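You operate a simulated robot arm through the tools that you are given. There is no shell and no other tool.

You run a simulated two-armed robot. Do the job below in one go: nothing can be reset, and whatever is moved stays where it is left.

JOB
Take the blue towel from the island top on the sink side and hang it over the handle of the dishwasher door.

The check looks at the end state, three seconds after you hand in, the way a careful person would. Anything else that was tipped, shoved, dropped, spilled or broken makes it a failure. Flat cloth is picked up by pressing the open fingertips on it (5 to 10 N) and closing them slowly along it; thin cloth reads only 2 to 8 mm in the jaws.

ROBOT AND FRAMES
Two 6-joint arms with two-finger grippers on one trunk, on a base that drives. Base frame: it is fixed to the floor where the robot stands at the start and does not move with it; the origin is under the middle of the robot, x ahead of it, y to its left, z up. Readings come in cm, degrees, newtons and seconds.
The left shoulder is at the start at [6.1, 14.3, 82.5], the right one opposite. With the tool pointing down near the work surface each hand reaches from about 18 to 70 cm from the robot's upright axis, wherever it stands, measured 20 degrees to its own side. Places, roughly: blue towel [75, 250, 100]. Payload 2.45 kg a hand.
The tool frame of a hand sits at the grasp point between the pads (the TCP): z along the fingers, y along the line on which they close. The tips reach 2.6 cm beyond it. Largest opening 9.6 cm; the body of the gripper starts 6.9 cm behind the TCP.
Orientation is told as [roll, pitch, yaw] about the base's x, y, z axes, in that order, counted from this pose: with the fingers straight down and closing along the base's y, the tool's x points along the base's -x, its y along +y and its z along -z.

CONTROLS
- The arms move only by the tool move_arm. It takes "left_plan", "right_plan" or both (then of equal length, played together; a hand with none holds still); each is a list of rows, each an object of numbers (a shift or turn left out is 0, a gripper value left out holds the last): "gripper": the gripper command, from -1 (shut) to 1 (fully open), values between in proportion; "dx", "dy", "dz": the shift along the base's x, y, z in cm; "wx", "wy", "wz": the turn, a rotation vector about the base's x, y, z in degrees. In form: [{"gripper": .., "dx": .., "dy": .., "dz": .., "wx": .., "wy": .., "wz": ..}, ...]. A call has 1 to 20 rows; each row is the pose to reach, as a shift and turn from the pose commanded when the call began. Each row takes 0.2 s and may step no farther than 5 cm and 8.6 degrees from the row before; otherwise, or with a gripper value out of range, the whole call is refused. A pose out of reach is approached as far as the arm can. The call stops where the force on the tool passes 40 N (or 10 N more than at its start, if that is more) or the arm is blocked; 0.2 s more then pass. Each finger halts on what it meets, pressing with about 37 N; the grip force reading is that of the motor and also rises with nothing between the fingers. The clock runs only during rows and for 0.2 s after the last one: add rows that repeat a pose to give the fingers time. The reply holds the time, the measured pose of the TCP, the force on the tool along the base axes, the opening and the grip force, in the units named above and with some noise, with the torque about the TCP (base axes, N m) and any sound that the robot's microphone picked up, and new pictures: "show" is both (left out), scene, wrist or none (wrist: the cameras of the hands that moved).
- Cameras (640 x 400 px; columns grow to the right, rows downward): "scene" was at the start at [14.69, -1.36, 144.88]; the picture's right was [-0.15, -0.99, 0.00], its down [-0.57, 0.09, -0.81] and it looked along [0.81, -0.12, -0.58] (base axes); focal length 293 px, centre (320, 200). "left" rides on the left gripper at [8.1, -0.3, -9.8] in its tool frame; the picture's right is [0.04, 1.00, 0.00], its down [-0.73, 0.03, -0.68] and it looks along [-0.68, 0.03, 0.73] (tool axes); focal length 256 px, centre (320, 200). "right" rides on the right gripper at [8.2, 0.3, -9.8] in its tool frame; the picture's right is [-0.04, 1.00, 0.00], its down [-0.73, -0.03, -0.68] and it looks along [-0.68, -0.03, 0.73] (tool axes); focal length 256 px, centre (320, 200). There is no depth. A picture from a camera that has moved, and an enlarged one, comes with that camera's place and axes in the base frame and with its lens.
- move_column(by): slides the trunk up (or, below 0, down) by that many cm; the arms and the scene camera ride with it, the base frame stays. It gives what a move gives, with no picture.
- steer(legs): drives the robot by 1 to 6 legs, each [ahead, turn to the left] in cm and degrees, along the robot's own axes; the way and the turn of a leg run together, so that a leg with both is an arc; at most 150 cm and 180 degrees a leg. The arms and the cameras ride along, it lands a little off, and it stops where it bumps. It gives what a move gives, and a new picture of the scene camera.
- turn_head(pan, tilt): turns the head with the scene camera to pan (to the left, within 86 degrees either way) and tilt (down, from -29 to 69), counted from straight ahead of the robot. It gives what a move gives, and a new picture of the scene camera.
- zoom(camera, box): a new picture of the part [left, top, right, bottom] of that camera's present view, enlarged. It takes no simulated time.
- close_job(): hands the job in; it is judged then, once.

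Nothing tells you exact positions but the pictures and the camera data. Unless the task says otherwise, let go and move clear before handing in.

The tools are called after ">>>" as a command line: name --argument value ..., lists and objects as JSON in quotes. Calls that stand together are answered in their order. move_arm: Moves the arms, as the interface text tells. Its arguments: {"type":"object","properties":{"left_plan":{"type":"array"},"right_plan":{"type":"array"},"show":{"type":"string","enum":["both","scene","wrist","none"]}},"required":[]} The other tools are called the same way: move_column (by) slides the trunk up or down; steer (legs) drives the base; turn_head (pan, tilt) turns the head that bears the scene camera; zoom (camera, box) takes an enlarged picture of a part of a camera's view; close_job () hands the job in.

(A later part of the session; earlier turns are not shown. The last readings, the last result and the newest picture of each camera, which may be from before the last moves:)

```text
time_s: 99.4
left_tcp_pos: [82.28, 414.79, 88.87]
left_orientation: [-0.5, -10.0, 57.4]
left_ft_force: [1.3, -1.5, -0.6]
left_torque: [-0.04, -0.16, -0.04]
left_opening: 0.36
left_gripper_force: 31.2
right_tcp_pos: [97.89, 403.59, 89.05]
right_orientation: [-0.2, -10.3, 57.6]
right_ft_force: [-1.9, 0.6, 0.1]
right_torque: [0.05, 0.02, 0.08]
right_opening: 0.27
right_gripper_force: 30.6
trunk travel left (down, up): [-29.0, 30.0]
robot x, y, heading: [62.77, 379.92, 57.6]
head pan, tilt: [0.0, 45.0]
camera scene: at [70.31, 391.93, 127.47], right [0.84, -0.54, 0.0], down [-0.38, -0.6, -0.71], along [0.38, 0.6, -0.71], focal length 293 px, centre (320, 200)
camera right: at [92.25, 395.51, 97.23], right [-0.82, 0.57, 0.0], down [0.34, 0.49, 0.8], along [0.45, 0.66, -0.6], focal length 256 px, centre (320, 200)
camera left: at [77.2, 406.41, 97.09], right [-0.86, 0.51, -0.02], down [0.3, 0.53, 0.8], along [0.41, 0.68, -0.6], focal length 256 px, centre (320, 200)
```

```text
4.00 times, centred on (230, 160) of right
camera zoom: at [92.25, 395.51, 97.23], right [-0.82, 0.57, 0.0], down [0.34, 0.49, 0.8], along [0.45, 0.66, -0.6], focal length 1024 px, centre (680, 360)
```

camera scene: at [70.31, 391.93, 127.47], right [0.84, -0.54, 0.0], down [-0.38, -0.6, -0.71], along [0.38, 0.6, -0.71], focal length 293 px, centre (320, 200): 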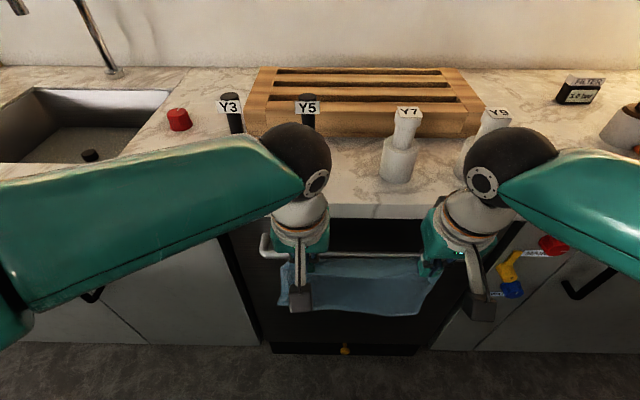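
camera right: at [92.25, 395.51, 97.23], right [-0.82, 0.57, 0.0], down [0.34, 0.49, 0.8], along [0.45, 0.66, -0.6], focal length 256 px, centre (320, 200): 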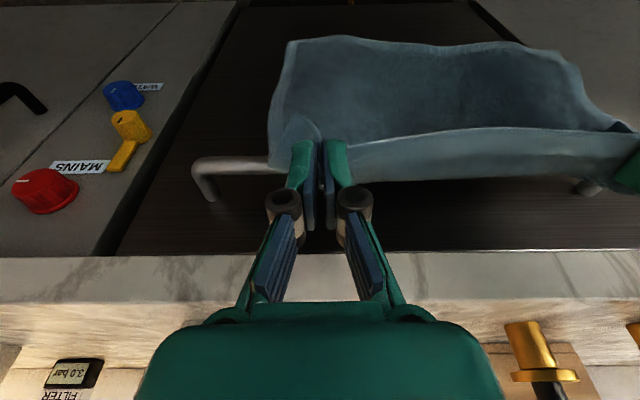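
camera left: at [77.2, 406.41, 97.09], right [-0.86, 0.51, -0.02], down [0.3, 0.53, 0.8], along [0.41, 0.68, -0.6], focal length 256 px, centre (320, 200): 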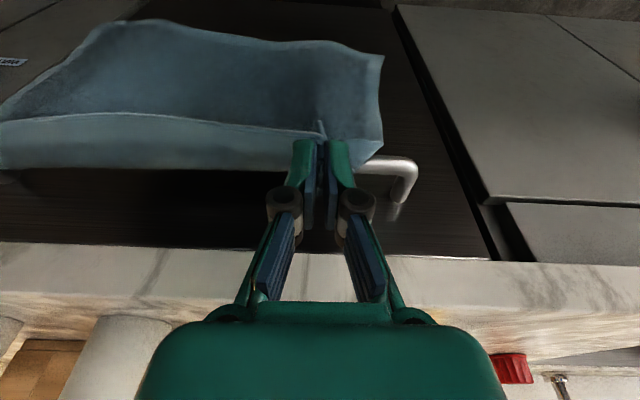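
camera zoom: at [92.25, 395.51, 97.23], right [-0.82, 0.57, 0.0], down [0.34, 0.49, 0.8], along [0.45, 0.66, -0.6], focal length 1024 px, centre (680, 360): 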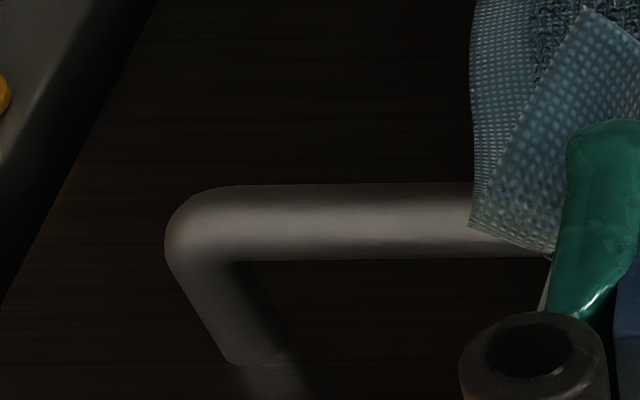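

I have a clear view of the bar with both wrist cameras; it sits near u ≈ 394.7, z ≈ 79. To pin down height and depth, I'll lower the hands while they're still in front of the bar.

>>> move_arm --left_plan '[{"dz": -3}, {"dz": -6}, {"dz": -9}, {"dz": -9}]' --right_plan '[{"dz": -3}, {"dz": -6}, {"dz": -9}, {"dz": -9}]'

>>> zoom --camera "left" --box '[340, 150, 500, 250]'

>>> zoom --camera "right" --box '[150, 150, 310, 250]'

```text
time_s: 100.4
left_tcp_pos: [82.14, 414.65, 79.98]
left_orientation: [-0.5, -10.0, 57.5]
left_ft_force: [0.3, -1.1, 0.5]
left_torque: [-0.04, -0.11, -0.07]
left_opening: 0.36
left_gripper_force: 31.9
right_tcp_pos: [98.0, 403.84, 80.04]
right_orientation: [-0.3, -10.3, 57.5]
right_ft_force: [-1.8, 2.0, -1.5]
right_torque: [-0.01, 0.05, 0.08]
right_opening: 0.51
right_gripper_force: 33.2
trunk travel left (down, up): [-29.0, 30.0]
robot x, y, heading: [62.72, 380.37, 57.4]
head pan, tilt: [0.0, 45.0]
camera scene: at [70.32, 391.92, 127.47], right [0.84, -0.54, 0.0], down [-0.38, -0.6, -0.71], along [0.38, 0.6, -0.71], focal length 293 px, centre (320, 200)
camera right: at [92.32, 395.67, 88.25], right [-0.82, 0.57, 0.0], down [0.34, 0.49, 0.8], along [0.45, 0.66, -0.6], focal length 256 px, centre (320, 200)
camera left: at [77.08, 406.27, 88.2], right [-0.86, 0.51, -0.01], down [0.3, 0.53, 0.8], along [0.41, 0.68, -0.6], focal length 256 px, centre (320, 200)
```

scene: 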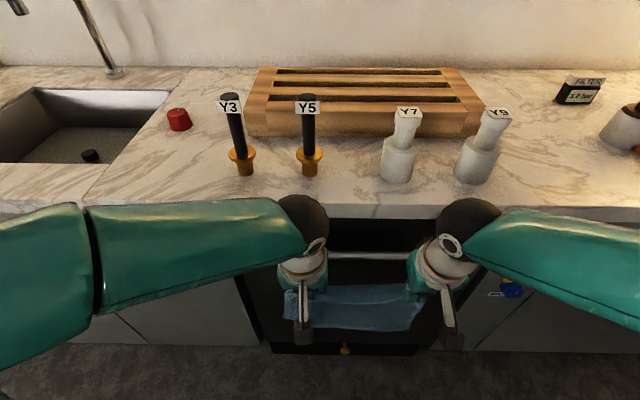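
right: 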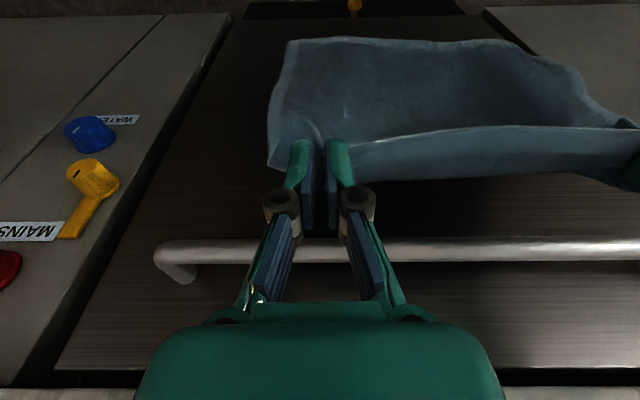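
left: 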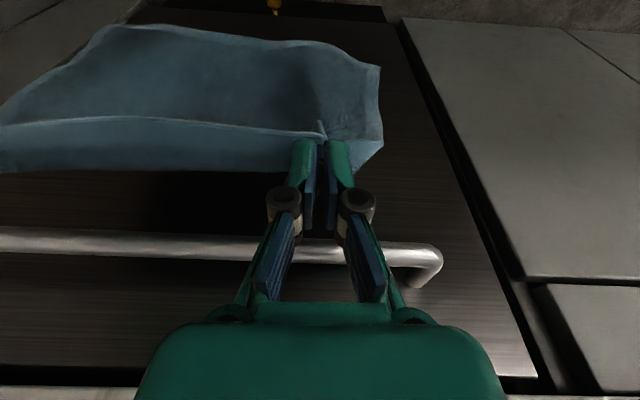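

```text
4.00 times, centred on (420, 200) of left
camera zoom: at [77.08, 406.27, 88.2], right [-0.86, 0.51, -0.01], down [0.3, 0.53, 0.8], along [0.41, 0.68, -0.6], focal length 1024 px, centre (-80, 200)
```

zoom: 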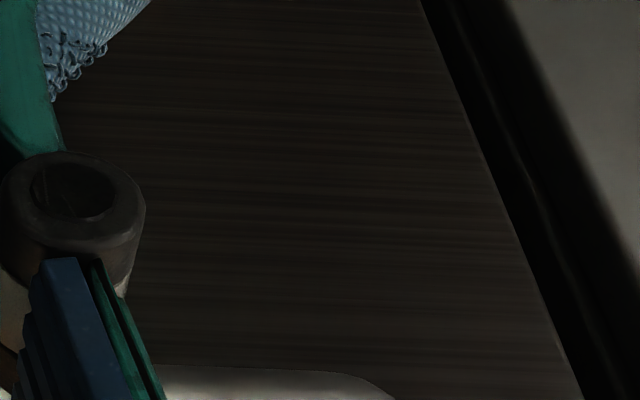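

```text
4.00 times, centred on (230, 200) of right
camera zoom: at [92.32, 395.67, 88.25], right [-0.82, 0.57, 0.0], down [0.34, 0.49, 0.8], along [0.45, 0.66, -0.6], focal length 1024 px, centre (680, 200)
```

zoom: 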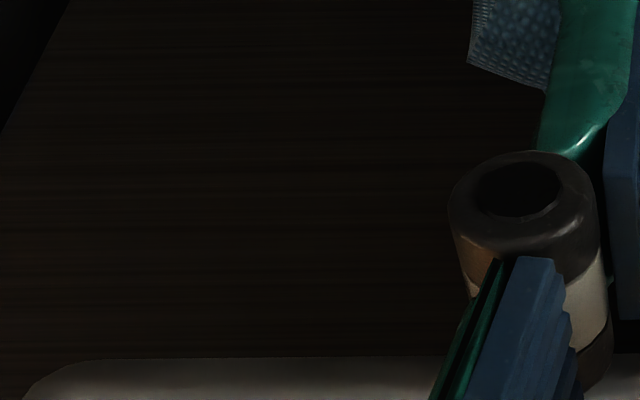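

>>> zoom --camera "left" --box '[360, 225, 456, 285]'

>>> zoom --camera "right" --box '[144, 225, 240, 285]'

>>> zoom --camera "left" --box '[0, 300, 160, 400]'

```text
6.67 times, centred on (408, 255) of left
camera zoom: at [77.08, 406.27, 88.2], right [-0.86, 0.51, -0.01], down [0.3, 0.53, 0.8], along [0.41, 0.68, -0.6], focal length 1707 px, centre (-267, -167)
```

zoom: 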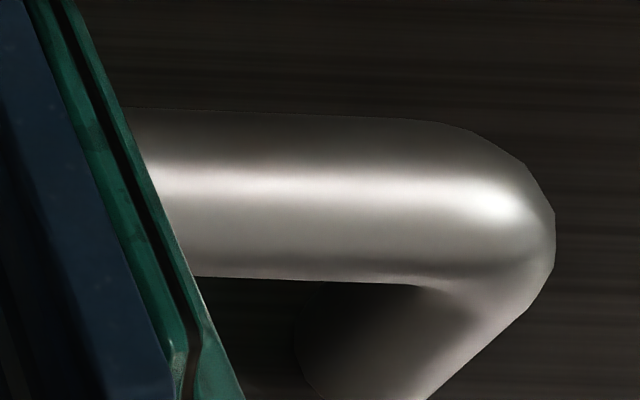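

```text
6.67 times, centred on (192, 255) of right
camera zoom: at [92.32, 395.67, 88.25], right [-0.82, 0.57, 0.0], down [0.34, 0.49, 0.8], along [0.45, 0.66, -0.6], focal length 1707 px, centre (1173, -167)
```

zoom: 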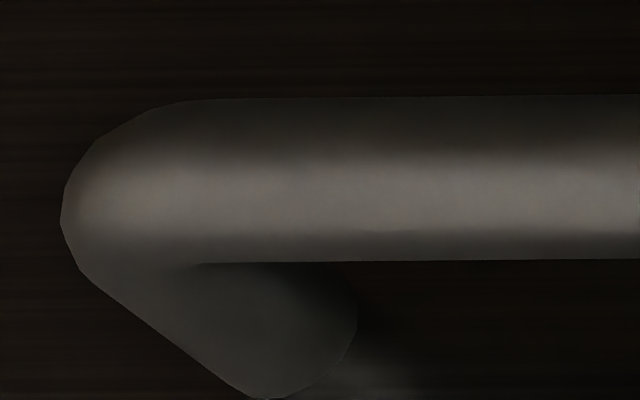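

```text
4.00 times, centred on (80, 350) of left
camera zoom: at [77.08, 406.27, 88.2], right [-0.86, 0.51, -0.01], down [0.3, 0.53, 0.8], along [0.41, 0.68, -0.6], focal length 1024 px, centre (1280, -400)
```

zoom: 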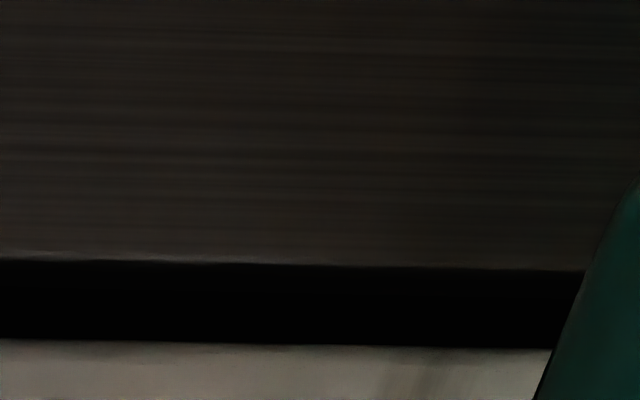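

Triangulating gives the bar centre at u ≈ 394, z ≈ 80, the counter lip about 2.9 cm behind it with its underside at z ≈ 88, and the door about 4.8 cm behind. The fingers fit between bar and door at a 10° lean. I'll rise, come halfway forward and re-check before draping.

>>> move_arm --left_plan '[{"dz": 4}, {"dz": 8}, {"dx": 0.6, "dy": 0.8, "dz": 9.5}, {"dx": 1.7, "dy": 2.45, "dz": 9.5}, {"dx": 2.3, "dy": 3.3, "dz": 9.5}, {"dx": 2.3, "dy": 3.3, "dz": 9.5}]' --right_plan '[{"dz": 4}, {"dz": 8}, {"dx": 0.6, "dy": 0.8, "dz": 9.5}, {"dx": 1.7, "dy": 2.45, "dz": 9.5}, {"dx": 2.3, "dy": 3.3, "dz": 9.5}, {"dx": 2.3, "dy": 3.3, "dz": 9.5}]'

>>> zoom --camera "left" --box '[340, 130, 500, 230]'

>>> zoom --camera "right" --box '[150, 130, 310, 230]'

>>> zoom --camera "left" --box '[360, 220, 520, 320]'

```text
time_s: 101.8
left_tcp_pos: [84.44, 417.8, 89.51]
left_orientation: [-0.5, -10.0, 57.4]
left_ft_force: [1.3, -0.3, -0.7]
left_torque: [-0.05, -0.02, -0.02]
left_opening: 0.56
left_gripper_force: 34.7
right_tcp_pos: [100.33, 406.94, 89.68]
right_orientation: [-0.3, -10.3, 57.6]
right_ft_force: [-1.0, 0.7, 0.1]
right_torque: [0.04, -0.01, 0.04]
right_opening: 0.41
right_gripper_force: 31.3
trunk travel left (down, up): [-29.0, 30.0]
robot x, y, heading: [62.81, 379.86, 57.5]
head pan, tilt: [0.0, 45.0]
camera scene: at [70.32, 391.92, 127.47], right [0.84, -0.54, 0.0], down [-0.38, -0.6, -0.71], along [0.38, 0.6, -0.71], focal length 293 px, centre (320, 200)
camera right: at [94.6, 398.88, 97.81], right [-0.82, 0.57, 0.0], down [0.34, 0.49, 0.8], along [0.45, 0.66, -0.6], focal length 256 px, centre (320, 200)
camera left: at [79.38, 409.59, 97.75], right [-0.86, 0.51, -0.01], down [0.3, 0.53, 0.8], along [0.41, 0.68, -0.6], focal length 256 px, centre (320, 200)
```

scene: 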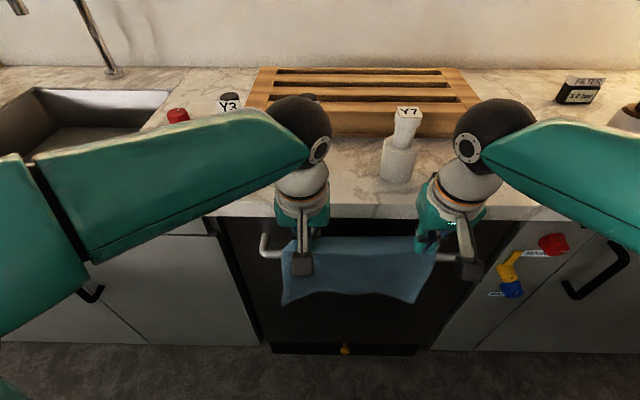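
right: 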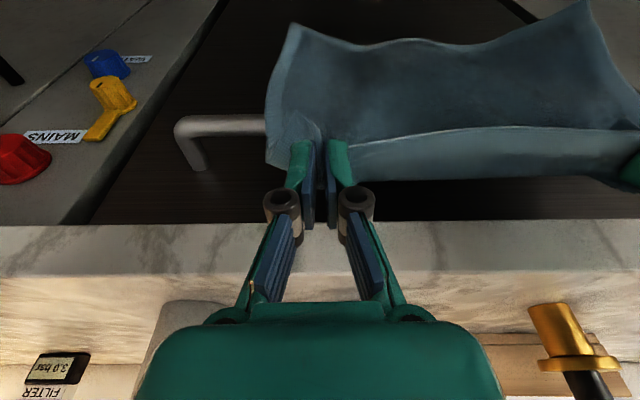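
left: 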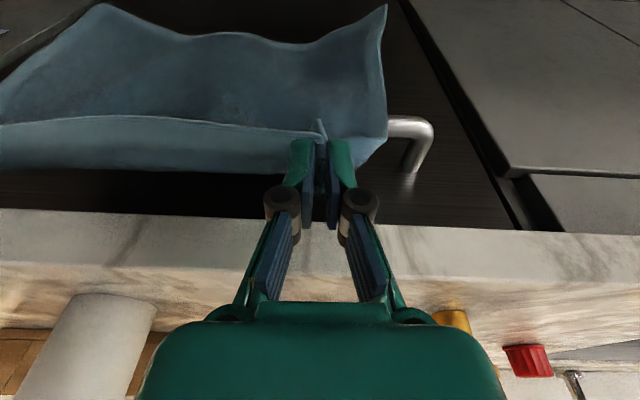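

```text
4.00 times, centred on (420, 180) of left
camera zoom: at [79.38, 409.59, 97.75], right [-0.86, 0.51, -0.01], down [0.3, 0.53, 0.8], along [0.41, 0.68, -0.6], focal length 1024 px, centre (-80, 280)
```

zoom: 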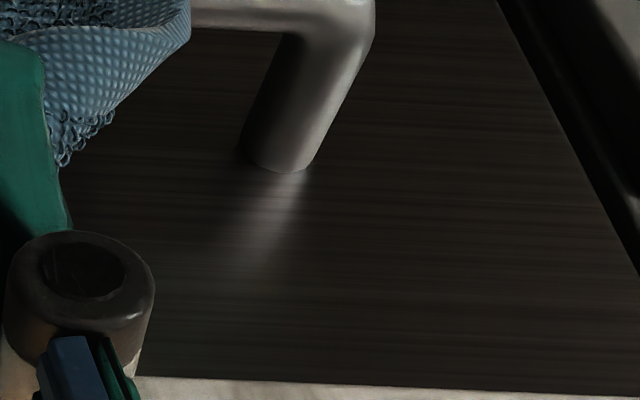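

```text
4.00 times, centred on (230, 180) of right
camera zoom: at [94.6, 398.88, 97.81], right [-0.82, 0.57, 0.0], down [0.34, 0.49, 0.8], along [0.45, 0.66, -0.6], focal length 1024 px, centre (680, 280)
```

zoom: 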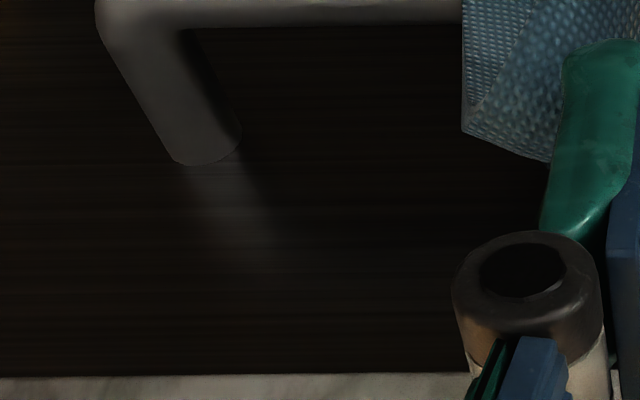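

```text
4.00 times, centred on (440, 270) of left
camera zoom: at [79.38, 409.59, 97.75], right [-0.86, 0.51, -0.01], down [0.3, 0.53, 0.8], along [0.41, 0.68, -0.6], focal length 1024 px, centre (-160, -80)
```

zoom: 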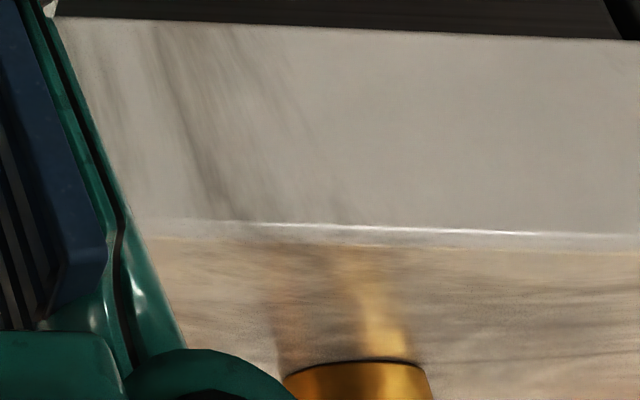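

The re-measurement agrees: bar at (u 393.9–394.4, z 80.1), counter lip 2.75 cm behind it and door 4.5 cm behind. I'll bring the hands over the bar now so the towel drapes across it.

>>> move_arm --left_plan '[{"dx": 0.7, "dy": 1.1}, {"dx": 1.45, "dy": 2.2}, {"dx": 2.18, "dy": 3.29}, {"dx": 2.18, "dy": 3.29}]' --right_plan '[{"dx": 0.75, "dy": 1.15}, {"dx": 1.5, "dy": 2.3}, {"dx": 2.32, "dy": 3.5}, {"dx": 2.32, "dy": 3.5}]'

```text
time_s: 102.8
left_tcp_pos: [86.59, 421.27, 89.35]
left_orientation: [-0.3, -10.0, 57.4]
left_ft_force: [-2.7, -6.2, -6.7]
left_torque: [-0.16, 0.03, -0.03]
left_opening: 0.43
left_gripper_force: 33.7
right_tcp_pos: [102.58, 410.43, 89.6]
right_orientation: [-0.4, -10.2, 57.6]
right_ft_force: [-5.0, -0.8, -2.2]
right_torque: [0.1, -0.25, -0.02]
right_opening: 0.41
right_gripper_force: 35.3
trunk travel left (down, up): [-29.0, 30.0]
robot x, y, heading: [62.49, 380.06, 57.4]
head pan, tilt: [0.0, 45.0]
camera scene: at [70.28, 391.87, 127.46], right [0.84, -0.54, 0.0], down [-0.38, -0.6, -0.71], along [0.38, 0.6, -0.71], focal length 293 px, centre (320, 200)
camera right: at [96.89, 402.39, 97.82], right [-0.82, 0.57, 0.0], down [0.35, 0.49, 0.8], along [0.45, 0.66, -0.6], focal length 256 px, centre (320, 200)
camera left: at [81.61, 412.83, 97.62], right [-0.86, 0.51, -0.01], down [0.3, 0.53, 0.79], along [0.41, 0.68, -0.61], focal length 256 px, centre (320, 200)
```

scene: 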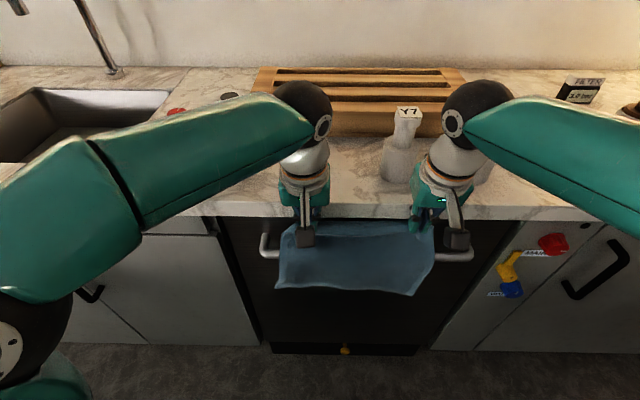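
right: 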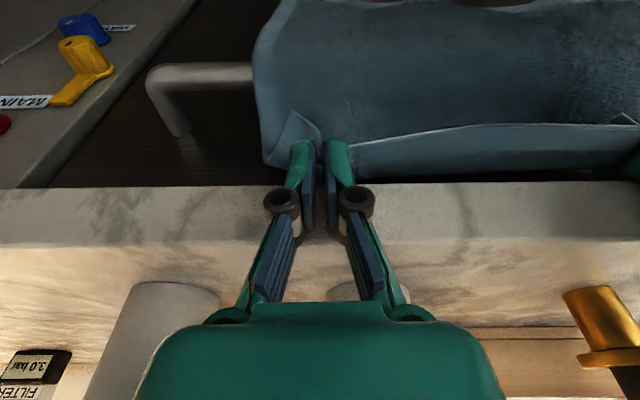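
left: 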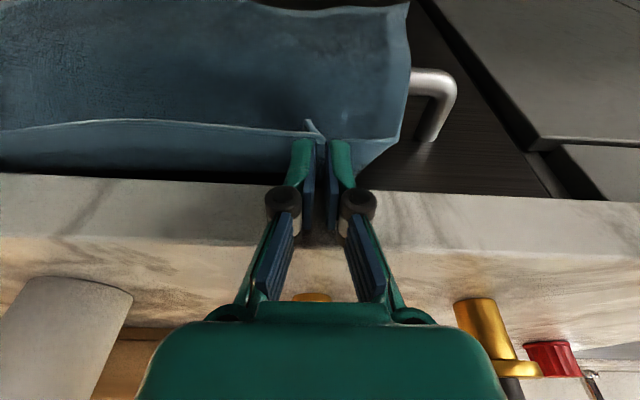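

The towel now rests over the bar. I'll descend along the finger axis so the held edge goes down behind the bar, watching forces.

>>> move_arm --left_plan '[{"dx": 0.1, "dy": 0.15, "dz": -1}, {"dx": 0.2, "dy": 0.3, "dz": -2}, {"dx": 0.3, "dy": 0.45, "dz": -3}, {"dx": 0.4, "dy": 0.6, "dz": -4}, {"dx": 0.4, "dy": 0.6, "dz": -4}]' --right_plan '[{"dx": 0.1, "dy": 0.15, "dz": -1}, {"dx": 0.2, "dy": 0.3, "dz": -2}, {"dx": 0.3, "dy": 0.45, "dz": -3}, {"dx": 0.4, "dy": 0.6, "dz": -4}, {"dx": 0.4, "dy": 0.6, "dz": -4}]'

```text
time_s: 104.0
left_tcp_pos: [87.02, 421.91, 85.36]
left_orientation: [-0.4, -10.1, 57.5]
left_ft_force: [-3.9, -10.8, 8.8]
left_torque: [0.27, -0.35, -0.14]
left_opening: 0.45
left_gripper_force: 33.9
right_tcp_pos: [102.86, 410.89, 85.74]
right_orientation: [-0.3, -10.3, 57.6]
right_ft_force: [-2.6, 1.7, -1.0]
right_torque: [0.04, 0.03, 0.05]
right_opening: 0.4
right_gripper_force: 31.7
trunk travel left (down, up): [-29.0, 30.0]
robot x, y, heading: [62.75, 380.19, 57.3]
head pan, tilt: [0.0, 45.0]
camera scene: at [70.21, 391.76, 127.49], right [0.84, -0.54, 0.0], down [-0.38, -0.59, -0.71], along [0.38, 0.6, -0.71], focal length 293 px, centre (320, 200)
camera right: at [97.27, 402.87, 93.88], right [-0.82, 0.57, 0.0], down [0.34, 0.49, 0.8], along [0.45, 0.66, -0.6], focal length 256 px, centre (320, 200)
camera left: at [81.94, 413.49, 93.65], right [-0.86, 0.51, -0.01], down [0.3, 0.53, 0.8], along [0.41, 0.68, -0.6], focal length 256 px, centre (320, 200)
```

scene: 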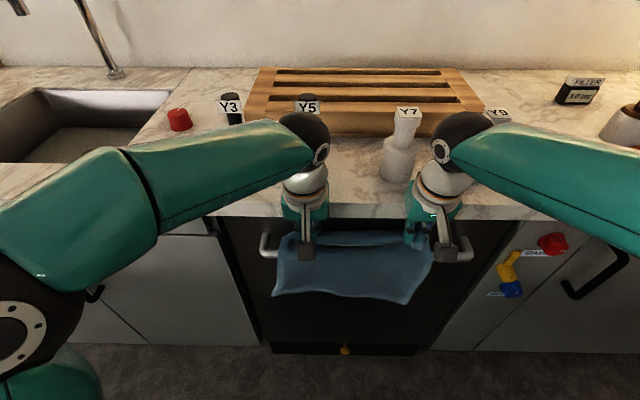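
right: 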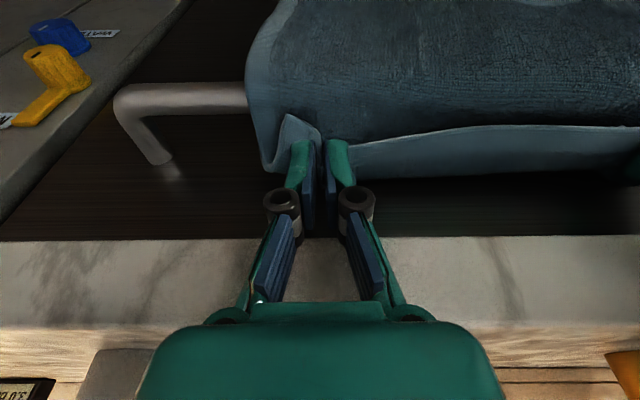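
left: 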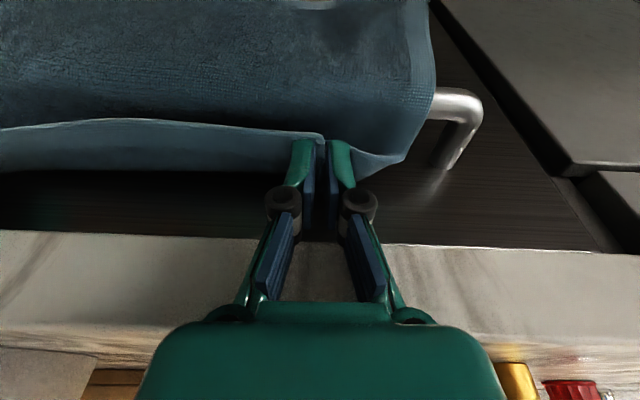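

The left hand is brushing the counter lip (about 11 N pushing back), while the right is free. I'll ease the left hand back half a centimetre while it passes below the lip, then return to the line.

>>> move_arm --left_plan '[{"dx": -0.28, "dy": -0.42}, {"dx": -0.25, "dy": -0.38, "dz": -1}, {"dx": -0.2, "dy": -0.3, "dz": -2}, {"dx": 0, "dy": 0, "dz": -2.5}, {"dx": 0.1, "dy": 0.15, "dz": -2.5}]' --right_plan '[{"dx": -0.05, "dy": -0.08}, {"dx": 0, "dy": 0, "dz": -1}, {"dx": 0.05, "dy": 0.08, "dz": -2}, {"dx": 0.15, "dy": 0.2, "dz": -2.5}, {"dx": 0.2, "dy": 0.3, "dz": -2.5}]'

```text
time_s: 104.8
left_tcp_pos: [86.79, 421.64, 84.36]
left_orientation: [-0.8, -11.2, 57.2]
left_ft_force: [1.0, -2.9, 9.9]
left_torque: [0.47, 0.17, 0.12]
left_opening: 0.44
left_gripper_force: 33.2
right_tcp_pos: [103.18, 411.16, 84.93]
right_orientation: [0.0, -11.6, 57.4]
right_ft_force: [-10.0, -8.9, 14.3]
right_torque: [0.61, -0.8, -0.14]
right_opening: 0.41
right_gripper_force: 31.4
trunk travel left (down, up): [-29.0, 30.0]
robot x, y, heading: [62.53, 379.67, 57.3]
head pan, tilt: [0.0, 45.0]
stopped in row 3 (right hand): the force on the tool passed its limit at 48 N (the readings are from after the stop); the commanded pose is now the measured one
camera scene: at [70.06, 391.63, 127.52], right [0.84, -0.54, 0.0], down [-0.38, -0.59, -0.71], along [0.38, 0.6, -0.71], focal length 293 px, centre (320, 200)
camera right: at [97.32, 402.92, 92.79], right [-0.82, 0.57, 0.01], down [0.34, 0.47, 0.81], along [0.46, 0.67, -0.58], focal length 256 px, centre (320, 200)
camera left: at [81.7, 413.15, 92.41], right [-0.86, 0.51, -0.02], down [0.28, 0.52, 0.81], along [0.42, 0.69, -0.59], focal length 256 px, centre (320, 200)
```

scene: 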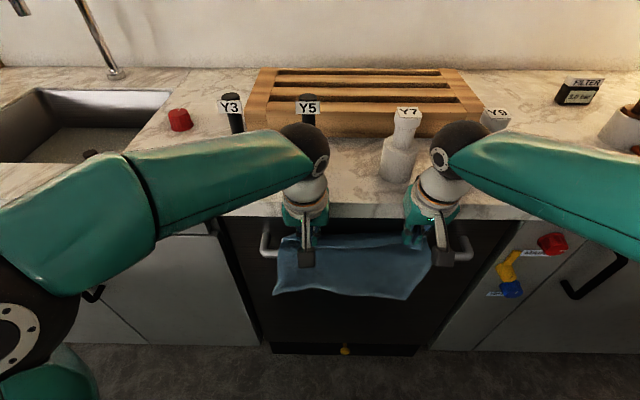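
right: 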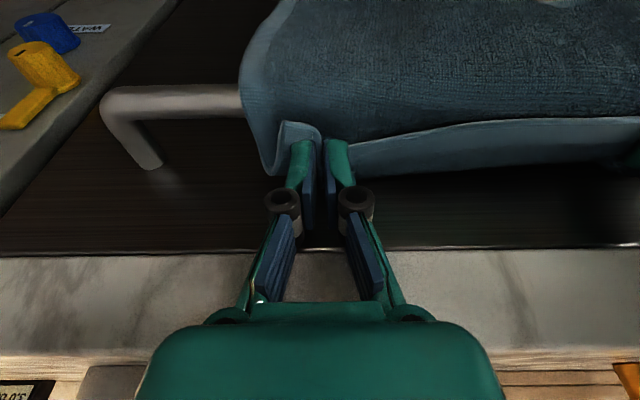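
left: 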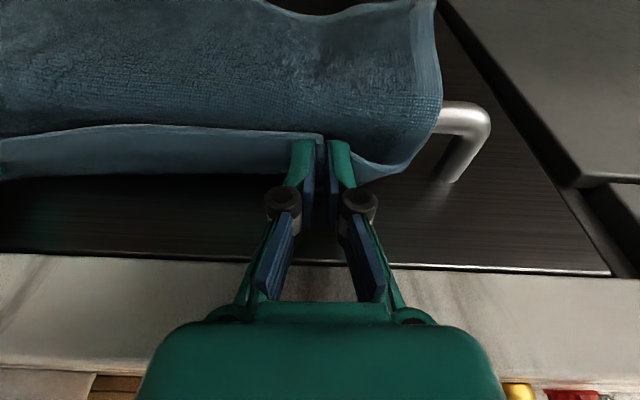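

The right palm met the counter's top edge, so the fingers need more lean. I'll raise slightly, tilt both hands to about 15.5°, and shift them back onto a line that clears the lip.

>>> move_arm --left_plan '[{"dz": 0.3, "dx": -0.1, "dy": -0.15, "wx": 1.7, "wy": -1.2}, {"dz": 0.5, "dx": -0.16, "dy": -0.24, "wx": 3.5, "wy": -2.4}, {"dz": 0.5, "dx": -0.16, "dy": -0.24, "wx": 3.5, "wy": -2.4}]' --right_plan '[{"dz": 0.4, "dx": -0.3, "dy": -0.45, "wx": 1.6, "wy": -1.1}, {"dz": 0.5, "dx": -0.46, "dy": -0.7, "wx": 3.2, "wy": -2.2}, {"dz": 0.5, "dx": -0.46, "dy": -0.7, "wx": 3.2, "wy": -2.2}]' --show "wrist"

```text
time_s: 105.6
left_tcp_pos: [86.92, 421.54, 84.47]
left_orientation: [-0.8, -15.1, 57.3]
left_ft_force: [0.8, -1.2, 0.6]
left_torque: [-0.02, -0.1, -0.01]
left_opening: 0.35
left_gripper_force: 31.3
right_tcp_pos: [102.85, 410.59, 85.06]
right_orientation: [-0.2, -15.3, 57.6]
right_ft_force: [-2.2, 1.0, -0.4]
right_torque: [0.04, 0.02, 0.07]
right_opening: 0.35
right_gripper_force: 30.3
trunk travel left (down, up): [-29.0, 30.0]
robot x, y, heading: [62.8, 380.16, 57.2]
head pan, tilt: [0.0, 45.0]
camera right: at [96.76, 401.99, 92.33], right [-0.82, 0.57, 0.01], down [0.31, 0.43, 0.85], along [0.48, 0.7, -0.53], focal length 256 px, centre (320, 200)
camera left: at [81.42, 412.68, 91.86], right [-0.86, 0.51, -0.02], down [0.25, 0.47, 0.85], along [0.44, 0.72, -0.53], focal length 256 px, centre (320, 200)
```

right: 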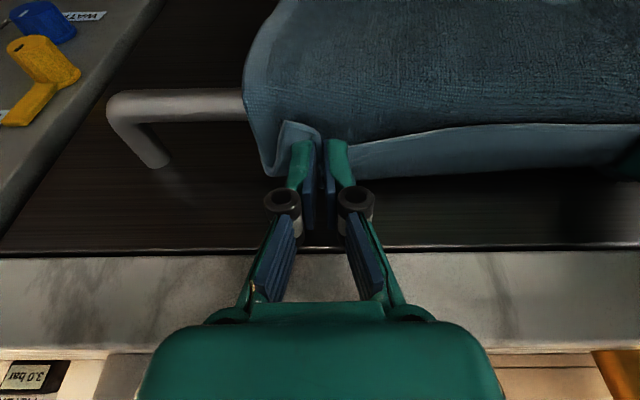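
left: 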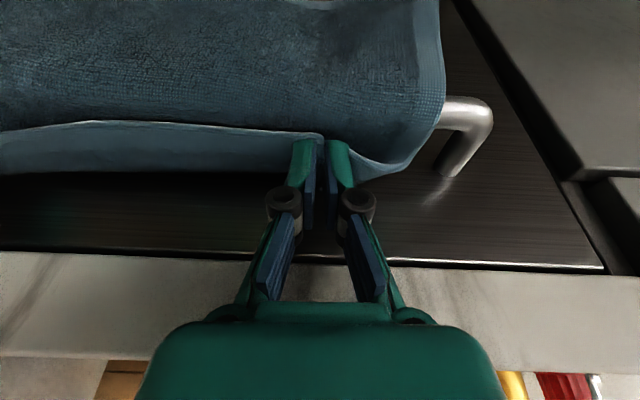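

Contacts cleared and forces are near zero. I'll continue down along the new finger axis.

>>> move_arm --left_plan '[{"dx": 0.12, "dy": 0.18, "dz": -0.8}, {"dx": 0.24, "dy": 0.36, "dz": -1.6}, {"dx": 0.34, "dy": 0.52, "dz": -2.3}, {"dx": 0.34, "dy": 0.52, "dz": -2.3}]' --right_plan '[{"dx": 0.15, "dy": 0.23, "dz": -1}, {"dx": 0.3, "dy": 0.45, "dz": -2}, {"dx": 0.43, "dy": 0.65, "dz": -2.9}, {"dx": 0.43, "dy": 0.65, "dz": -2.9}]' --show "wrist"

```text
time_s: 106.4
left_tcp_pos: [87.25, 421.87, 83.62]
left_orientation: [-1.5, -16.5, 57.6]
left_ft_force: [-6.2, -10.5, 14.6]
left_torque: [0.85, -0.36, 0.23]
left_opening: 0.55
left_gripper_force: 35.7
right_tcp_pos: [103.2, 411.1, 83.48]
right_orientation: [0.0, -16.8, 57.4]
right_ft_force: [-6.2, -5.7, 16.3]
right_torque: [0.53, -0.67, -0.1]
right_opening: 0.43
right_gripper_force: 34.5
trunk travel left (down, up): [-29.0, 30.0]
robot x, y, heading: [62.96, 380.07, 57.5]
head pan, tilt: [0.0, 45.0]
stopped in row 3 (left hand): the force on the tool passed its limit at 45 N (the readings are from after the stop); the commanded pose is now the measured one
camera right: at [97.0, 402.41, 90.52], right [-0.82, 0.57, 0.01], down [0.3, 0.41, 0.86], along [0.49, 0.71, -0.51], focal length 256 px, centre (320, 200)
camera left: at [81.58, 412.91, 90.7], right [-0.86, 0.51, -0.04], down [0.24, 0.46, 0.86], along [0.45, 0.73, -0.51], focal length 256 px, centre (320, 200)
```

right: 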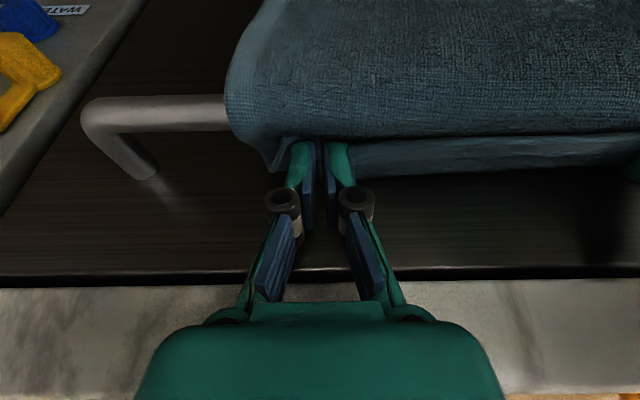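
left: 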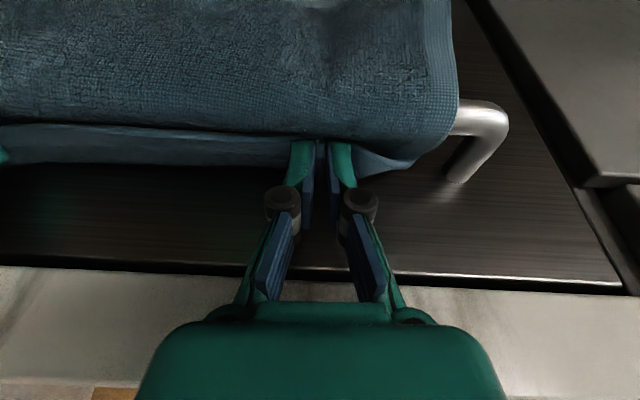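

Again something high on the hand meets the lip. I'll look closely from the scene camera to see where.

>>> zoom --camera "scene" --box '[250, 150, 410, 250]'

>>> zoom --camera "scene" --box '[380, 130, 540, 230]'

```text
4.00 times, centred on (330, 200) of scene
camera zoom: at [69.99, 391.51, 127.54], right [0.84, -0.54, 0.0], down [-0.38, -0.59, -0.71], along [0.38, 0.6, -0.7], focal length 1172 px, centre (280, 200)
```

zoom: 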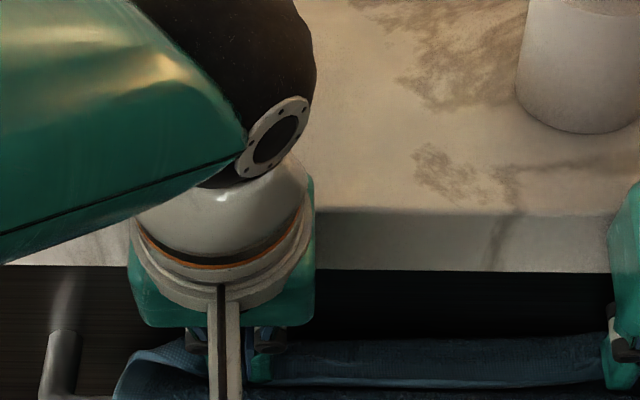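

```text
4.00 times, centred on (460, 180) of scene
camera zoom: at [69.99, 391.51, 127.54], right [0.84, -0.54, 0.0], down [-0.38, -0.59, -0.71], along [0.38, 0.6, -0.7], focal length 1172 px, centre (-240, 280)
```

zoom: 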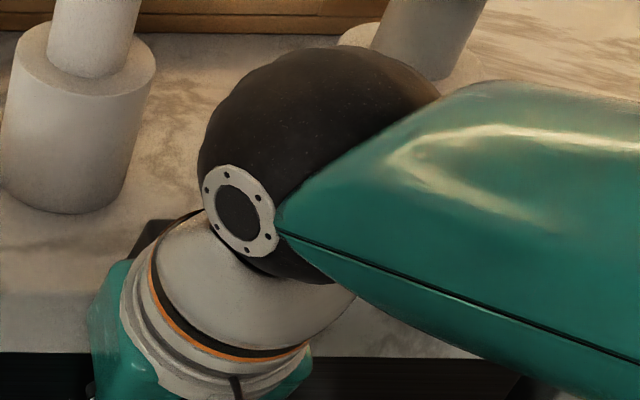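

The palm and wrist flange are thicker than assumed, so I'll lean the hands to about 24°. That should clear the lip and still put the tips about 1.5 cm below bar level, with several cm of towel behind the bar.

>>> move_arm --left_plan '[{"dx": -0.3, "dy": -0.45, "dz": 0.6, "wx": 2, "wy": -1.4}, {"dx": -0.5, "dy": -0.75, "dz": 0.95, "wx": 4.1, "wy": -2.8}, {"dx": -0.64, "dy": -0.97, "dz": 0.95, "wx": 6.2, "wy": -4.2}, {"dx": -0.64, "dy": -0.97, "dz": 0.95, "wx": 6.2, "wy": -4.2}]' --right_plan '[{"dx": -0.25, "dy": -0.4, "dz": 0.6, "wx": 2, "wy": -1.4}, {"dx": -0.45, "dy": -0.65, "dz": 1.0, "wx": 4, "wy": -2.7}, {"dx": -0.55, "dy": -0.83, "dz": 1.0, "wx": 6, "wy": -4}, {"dx": -0.55, "dy": -0.83, "dz": 1.0, "wx": 6, "wy": -4}]' --show "wrist"

```text
time_s: 107.4
left_tcp_pos: [86.85, 421.2, 84.19]
left_orientation: [-1.5, -23.6, 57.5]
left_ft_force: [0.8, -0.5, 0.5]
left_torque: [0.01, -0.07, 0.0]
left_opening: 0.4
left_gripper_force: 31.3
right_tcp_pos: [102.65, 410.62, 83.99]
right_orientation: [-0.2, -23.6, 57.4]
right_ft_force: [-0.6, 1.2, 0.4]
right_torque: [0.04, -0.02, 0.04]
right_opening: 0.44
right_gripper_force: 33.3
trunk travel left (down, up): [-29.0, 30.0]
robot x, y, heading: [63.25, 379.91, 57.4]
head pan, tilt: [0.0, 45.0]
camera right: at [96.23, 401.18, 89.76], right [-0.82, 0.57, 0.01], down [0.24, 0.32, 0.92], along [0.52, 0.75, -0.4], focal length 256 px, centre (320, 200)
camera left: at [80.72, 411.52, 89.9], right [-0.86, 0.51, -0.04], down [0.18, 0.36, 0.91], along [0.49, 0.78, -0.4], focal length 256 px, centre (320, 200)
```

right: 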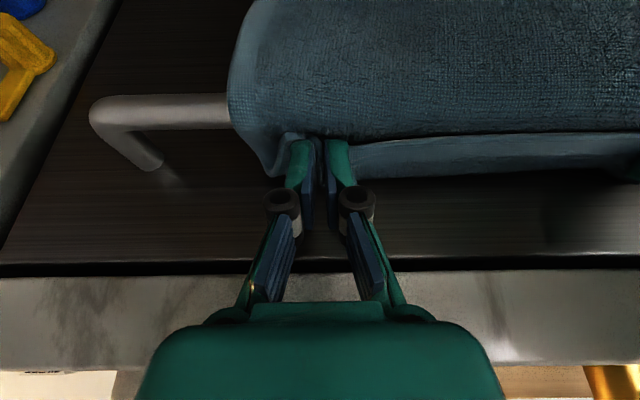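
left: 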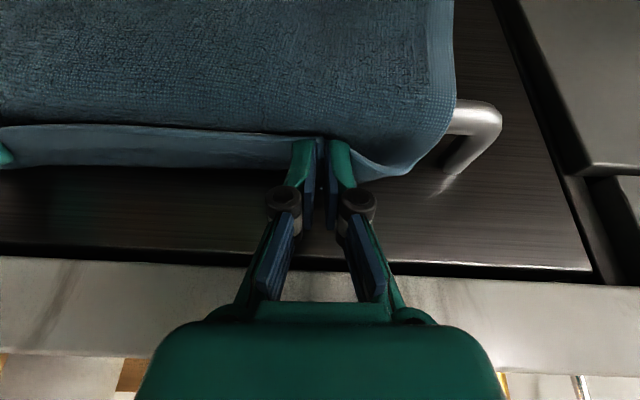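

Free again. I'll descend along this steeper axis.

>>> move_arm --left_plan '[{"dx": 0.15, "dy": 0.22, "dz": -0.8}, {"dx": 0.32, "dy": 0.5, "dz": -1.6}, {"dx": 0.48, "dy": 0.74, "dz": -2.3}, {"dx": 0.48, "dy": 0.74, "dz": -2.3}]' --right_plan '[{"dx": 0.17, "dy": 0.25, "dz": -0.8}, {"dx": 0.34, "dy": 0.53, "dz": -1.6}, {"dx": 0.5, "dy": 0.78, "dz": -2.3}, {"dx": 0.5, "dy": 0.78, "dz": -2.3}]' --show "both"

```text
time_s: 108.2
left_tcp_pos: [87.04, 421.7, 82.91]
left_orientation: [-2.1, -24.8, 57.6]
left_ft_force: [-8.7, -8.8, 13.5]
left_torque: [0.8, -0.57, 0.26]
left_opening: 0.42
left_gripper_force: 31.6
right_tcp_pos: [103.11, 411.29, 83.0]
right_orientation: [-0.1, -25.0, 57.4]
right_ft_force: [-12.3, -14.5, 16.6]
right_torque: [1.04, -1.17, -0.22]
right_opening: 0.42
right_gripper_force: 35.7
trunk travel left (down, up): [-29.0, 30.0]
robot x, y, heading: [63.0, 379.75, 57.3]
head pan, tilt: [0.0, 45.0]
stopped in row 4 (right hand): the force on the tool passed its limit at 45 N (the readings are from after the stop); the commanded pose is now the measured one
camera scene: at [69.87, 391.4, 127.55], right [0.84, -0.54, 0.0], down [-0.38, -0.59, -0.71], along [0.38, 0.6, -0.7], focal length 293 px, centre (320, 200)
camera right: at [96.52, 401.71, 88.39], right [-0.82, 0.57, 0.02], down [0.23, 0.3, 0.93], along [0.52, 0.76, -0.38], focal length 256 px, centre (320, 200)
camera left: at [80.96, 411.97, 88.46], right [-0.85, 0.52, -0.05], down [0.16, 0.35, 0.92], along [0.49, 0.78, -0.38], focal length 256 px, centre (320, 200)
```

scene: 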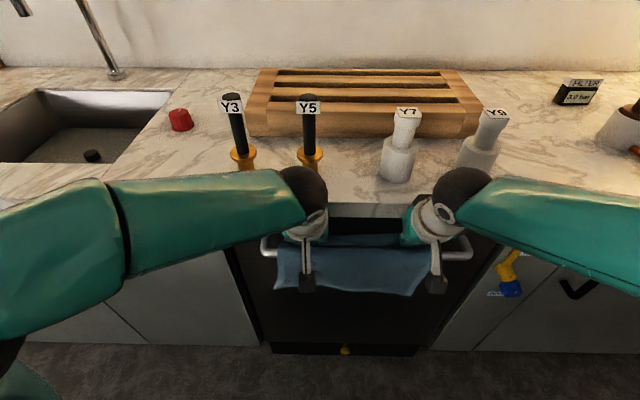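
right: 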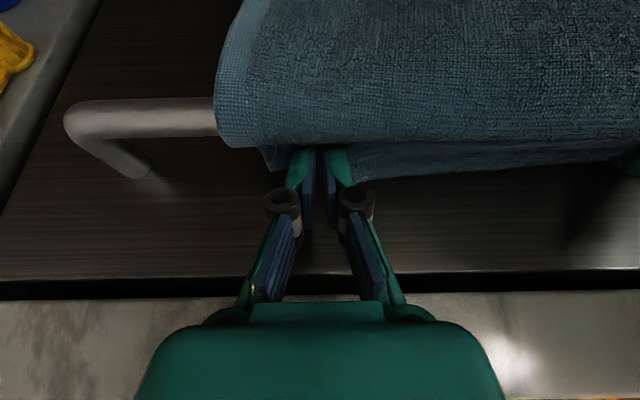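
left: 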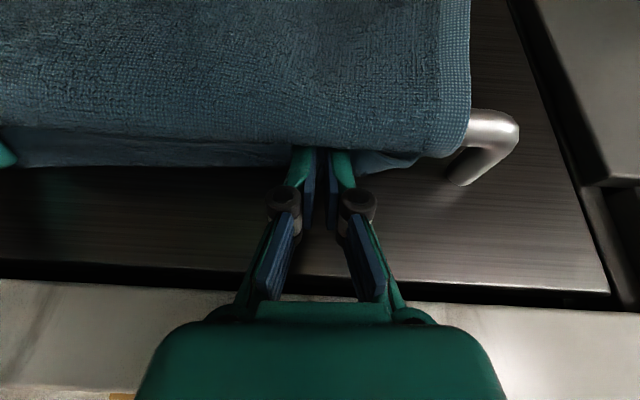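

The palm is thicker at the back than the figure given, and it still catches the lip. I'll back out slightly, lean to 31°, which clears it, and go in along that line.

>>> move_arm --left_plan '[{"dx": -0.3, "dy": -0.45, "dz": 0.7, "wx": 1.7, "wy": -1.1}, {"dx": -0.5, "dy": -0.75, "dz": 1.2, "wx": 3.4, "wy": -2.3}, {"dx": -0.63, "dy": -0.95, "dz": 1.2, "wx": 5.15, "wy": -3.45}, {"dx": -0.63, "dy": -0.95, "dz": 1.2, "wx": 5.15, "wy": -3.45}]' --right_plan '[{"dx": -0.3, "dy": -0.45, "dz": 0.6, "wx": 1.7, "wy": -1.1}, {"dx": -0.6, "dy": -0.9, "dz": 1.0, "wx": 3.4, "wy": -2.3}, {"dx": -0.75, "dy": -1.12, "dz": 1.0, "wx": 5.0, "wy": -3.3}, {"dx": -0.75, "dy": -1.12, "dz": 1.0, "wx": 5.0, "wy": -3.3}]' --show "none"

>>> move_arm --left_plan '[{"dx": 0.21, "dy": 0.32, "dz": -0.64}, {"dx": 0.43, "dy": 0.64, "dz": -1.28}, {"dx": 0.6, "dy": 0.9, "dz": -1.8}, {"dx": 0.6, "dy": 0.9, "dz": -1.8}]' --right_plan '[{"dx": 0.21, "dy": 0.32, "dz": -0.64}, {"dx": 0.43, "dy": 0.64, "dz": -1.28}, {"dx": 0.6, "dy": 0.9, "dz": -1.8}, {"dx": 0.6, "dy": 0.9, "dz": -1.8}]' --show "wrist"

```text
time_s: 109.2
left_tcp_pos: [86.79, 421.07, 83.83]
left_orientation: [-2.0, -30.6, 57.6]
left_ft_force: [1.4, -1.1, -0.9]
left_torque: [-0.02, 0.0, -0.02]
left_opening: 0.52
left_gripper_force: 32.6
right_tcp_pos: [102.66, 410.45, 83.63]
right_orientation: [-0.2, -30.5, 57.3]
right_ft_force: [-0.7, 0.8, 0.7]
right_torque: [0.03, 0.03, 0.01]
right_opening: 0.47
right_gripper_force: 32.6
trunk travel left (down, up): [-29.0, 30.0]
robot x, y, heading: [63.05, 380.0, 57.2]
head pan, tilt: [0.0, 45.0]
```

```text
time_s: 110.2
left_tcp_pos: [87.29, 421.86, 81.97]
left_orientation: [-2.1, -30.5, 57.6]
left_ft_force: [-2.9, -6.7, 1.4]
left_torque: [-0.11, 0.04, 0.0]
left_opening: 0.38
left_gripper_force: 30.3
right_tcp_pos: [103.19, 411.26, 81.69]
right_orientation: [-0.2, -30.5, 57.6]
right_ft_force: [-5.8, -7.7, 4.5]
right_torque: [-0.11, 0.07, 0.01]
right_opening: 0.32
right_gripper_force: 31.9
trunk travel left (down, up): [-29.0, 30.0]
robot x, y, heading: [62.97, 379.74, 57.6]
head pan, tilt: [0.0, 45.0]
camera right: at [96.34, 401.26, 86.03], right [-0.82, 0.57, 0.02], down [0.18, 0.23, 0.96], along [0.54, 0.79, -0.29], focal length 256 px, centre (320, 200)
camera left: at [80.9, 411.75, 86.3], right [-0.85, 0.52, -0.05], down [0.11, 0.27, 0.96], along [0.51, 0.81, -0.29], focal length 256 px, centre (320, 200)
```

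right: 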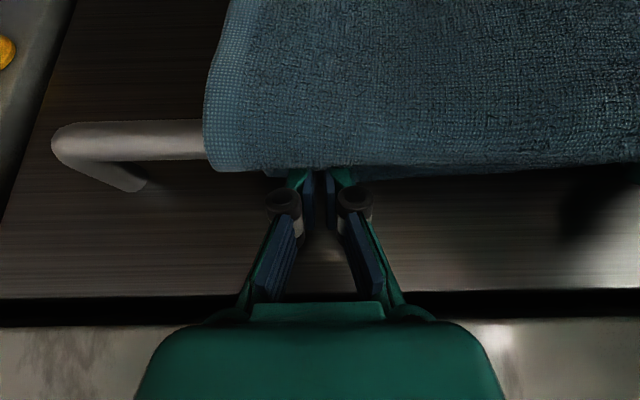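
left: 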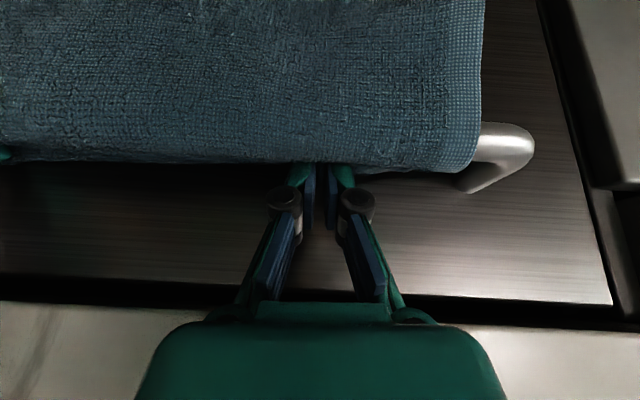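

Now the fingertips are behind the bar, lightly touching the door through the cloth, and the towel is draped over the bar. I'll nudge slightly deeper with a bit less lean.

>>> move_arm --left_plan '[{"dz": -0.3, "wx": -0.8, "wy": 0.55}, {"dz": -0.6, "wx": -1.7, "wy": 1.1}, {"dz": -0.6, "wx": -1.7, "wy": 1.1}]' --right_plan '[{"dz": -0.2, "dx": -0.05, "dy": -0.08, "wx": -0.8, "wy": 0.55}, {"dz": -0.5, "dx": -0.05, "dy": -0.08, "wx": -1.7, "wy": 1.1}, {"dz": -0.5, "dx": -0.05, "dy": -0.08, "wx": -1.7, "wy": 1.1}]' --show "both"

```text
time_s: 111.0
left_tcp_pos: [87.34, 421.87, 81.48]
left_orientation: [-2.1, -28.6, 57.8]
left_ft_force: [1.6, -1.2, 5.5]
left_torque: [-0.09, 0.03, -0.03]
left_opening: 0.42
left_gripper_force: 32.5
right_tcp_pos: [103.12, 411.29, 81.47]
right_orientation: [-0.1, -28.8, 57.3]
right_ft_force: [-1.4, -2.8, 15.0]
right_torque: [-0.08, 0.14, 0.03]
right_opening: 0.38
right_gripper_force: 32.4
trunk travel left (down, up): [-29.0, 30.0]
robot x, y, heading: [62.91, 379.75, 57.3]
head pan, tilt: [0.0, 45.0]
camera scene: at [70.2, 391.8, 127.51], right [0.84, -0.54, 0.0], down [-0.38, -0.6, -0.71], along [0.38, 0.6, -0.71], focal length 293 px, centre (320, 200)
camera right: at [96.44, 401.46, 86.09], right [-0.82, 0.57, 0.02], down [0.19, 0.25, 0.95], along [0.53, 0.78, -0.32], focal length 256 px, centre (320, 200)
camera left: at [80.99, 411.92, 86.18], right [-0.85, 0.52, -0.05], down [0.12, 0.3, 0.95], along [0.51, 0.8, -0.32], focal length 256 px, centre (320, 200)
```

scene: 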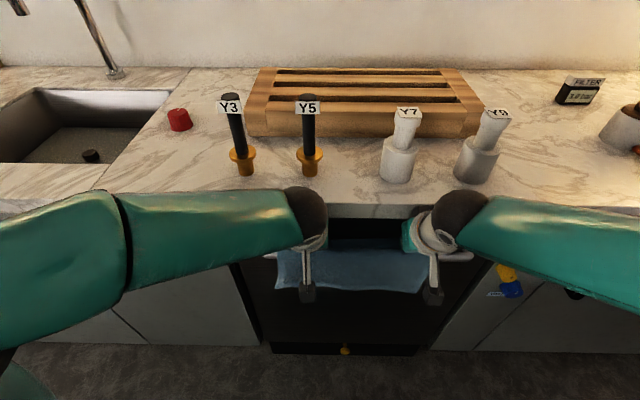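
right: 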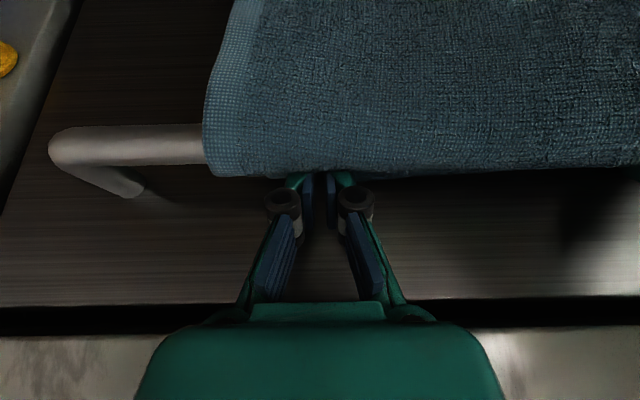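
left: 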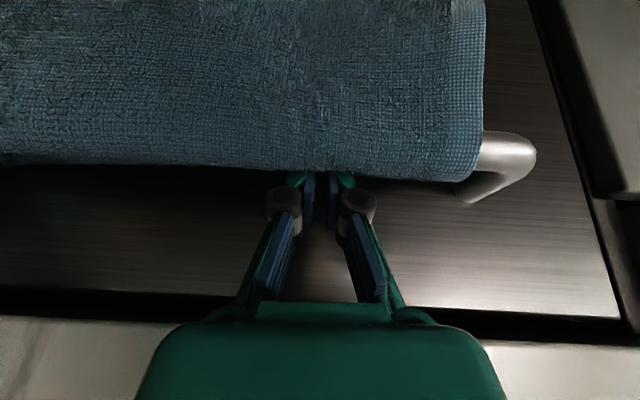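

The towel lies over the bar with its held edge tucked behind. I'll release the right hand first, opening slowly and withdrawing along its axis, while the left still holds.

>>> move_arm --right_plan '[{"dz": 0.2, "gripper": -0.85}, {"dz": 0.2, "gripper": -0.7}, {"dz": 0.2, "gripper": -0.55}, {"dz": 0.2, "gripper": -0.4}, {"dz": 0.2, "gripper": -0.3}, {"dz": 0.2, "gripper": -0.3}]' --show "wrist"

```text
time_s: 112.4
left_tcp_pos: [87.52, 422.06, 81.27]
left_orientation: [-2.1, -28.5, 57.5]
left_ft_force: [-2.8, -2.4, 9.4]
left_torque: [-0.11, 0.14, 0.04]
left_opening: 0.44
left_gripper_force: 33.2
right_tcp_pos: [103.21, 411.33, 81.49]
right_orientation: [-0.1, -28.4, 57.4]
right_ft_force: [5.7, 5.1, 2.6]
right_torque: [0.02, -0.06, -0.03]
right_opening: 2.99
right_gripper_force: 0.1
trunk travel left (down, up): [-29.0, 30.0]
robot x, y, heading: [62.65, 380.09, 57.4]
head pan, tilt: [0.0, 45.0]
camera right: at [96.49, 401.44, 86.17], right [-0.82, 0.57, 0.02], down [0.2, 0.25, 0.95], along [0.53, 0.78, -0.32], focal length 256 px, centre (320, 200)
```

right: 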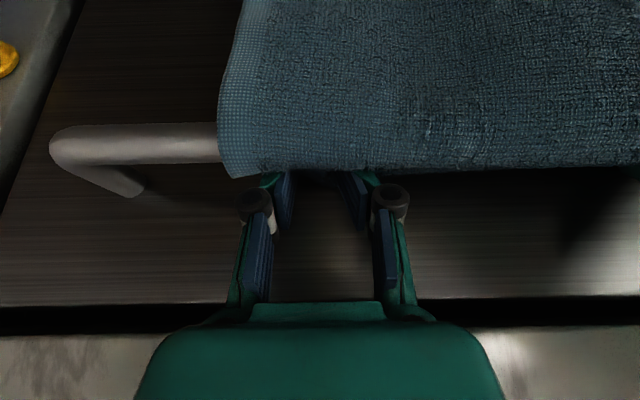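

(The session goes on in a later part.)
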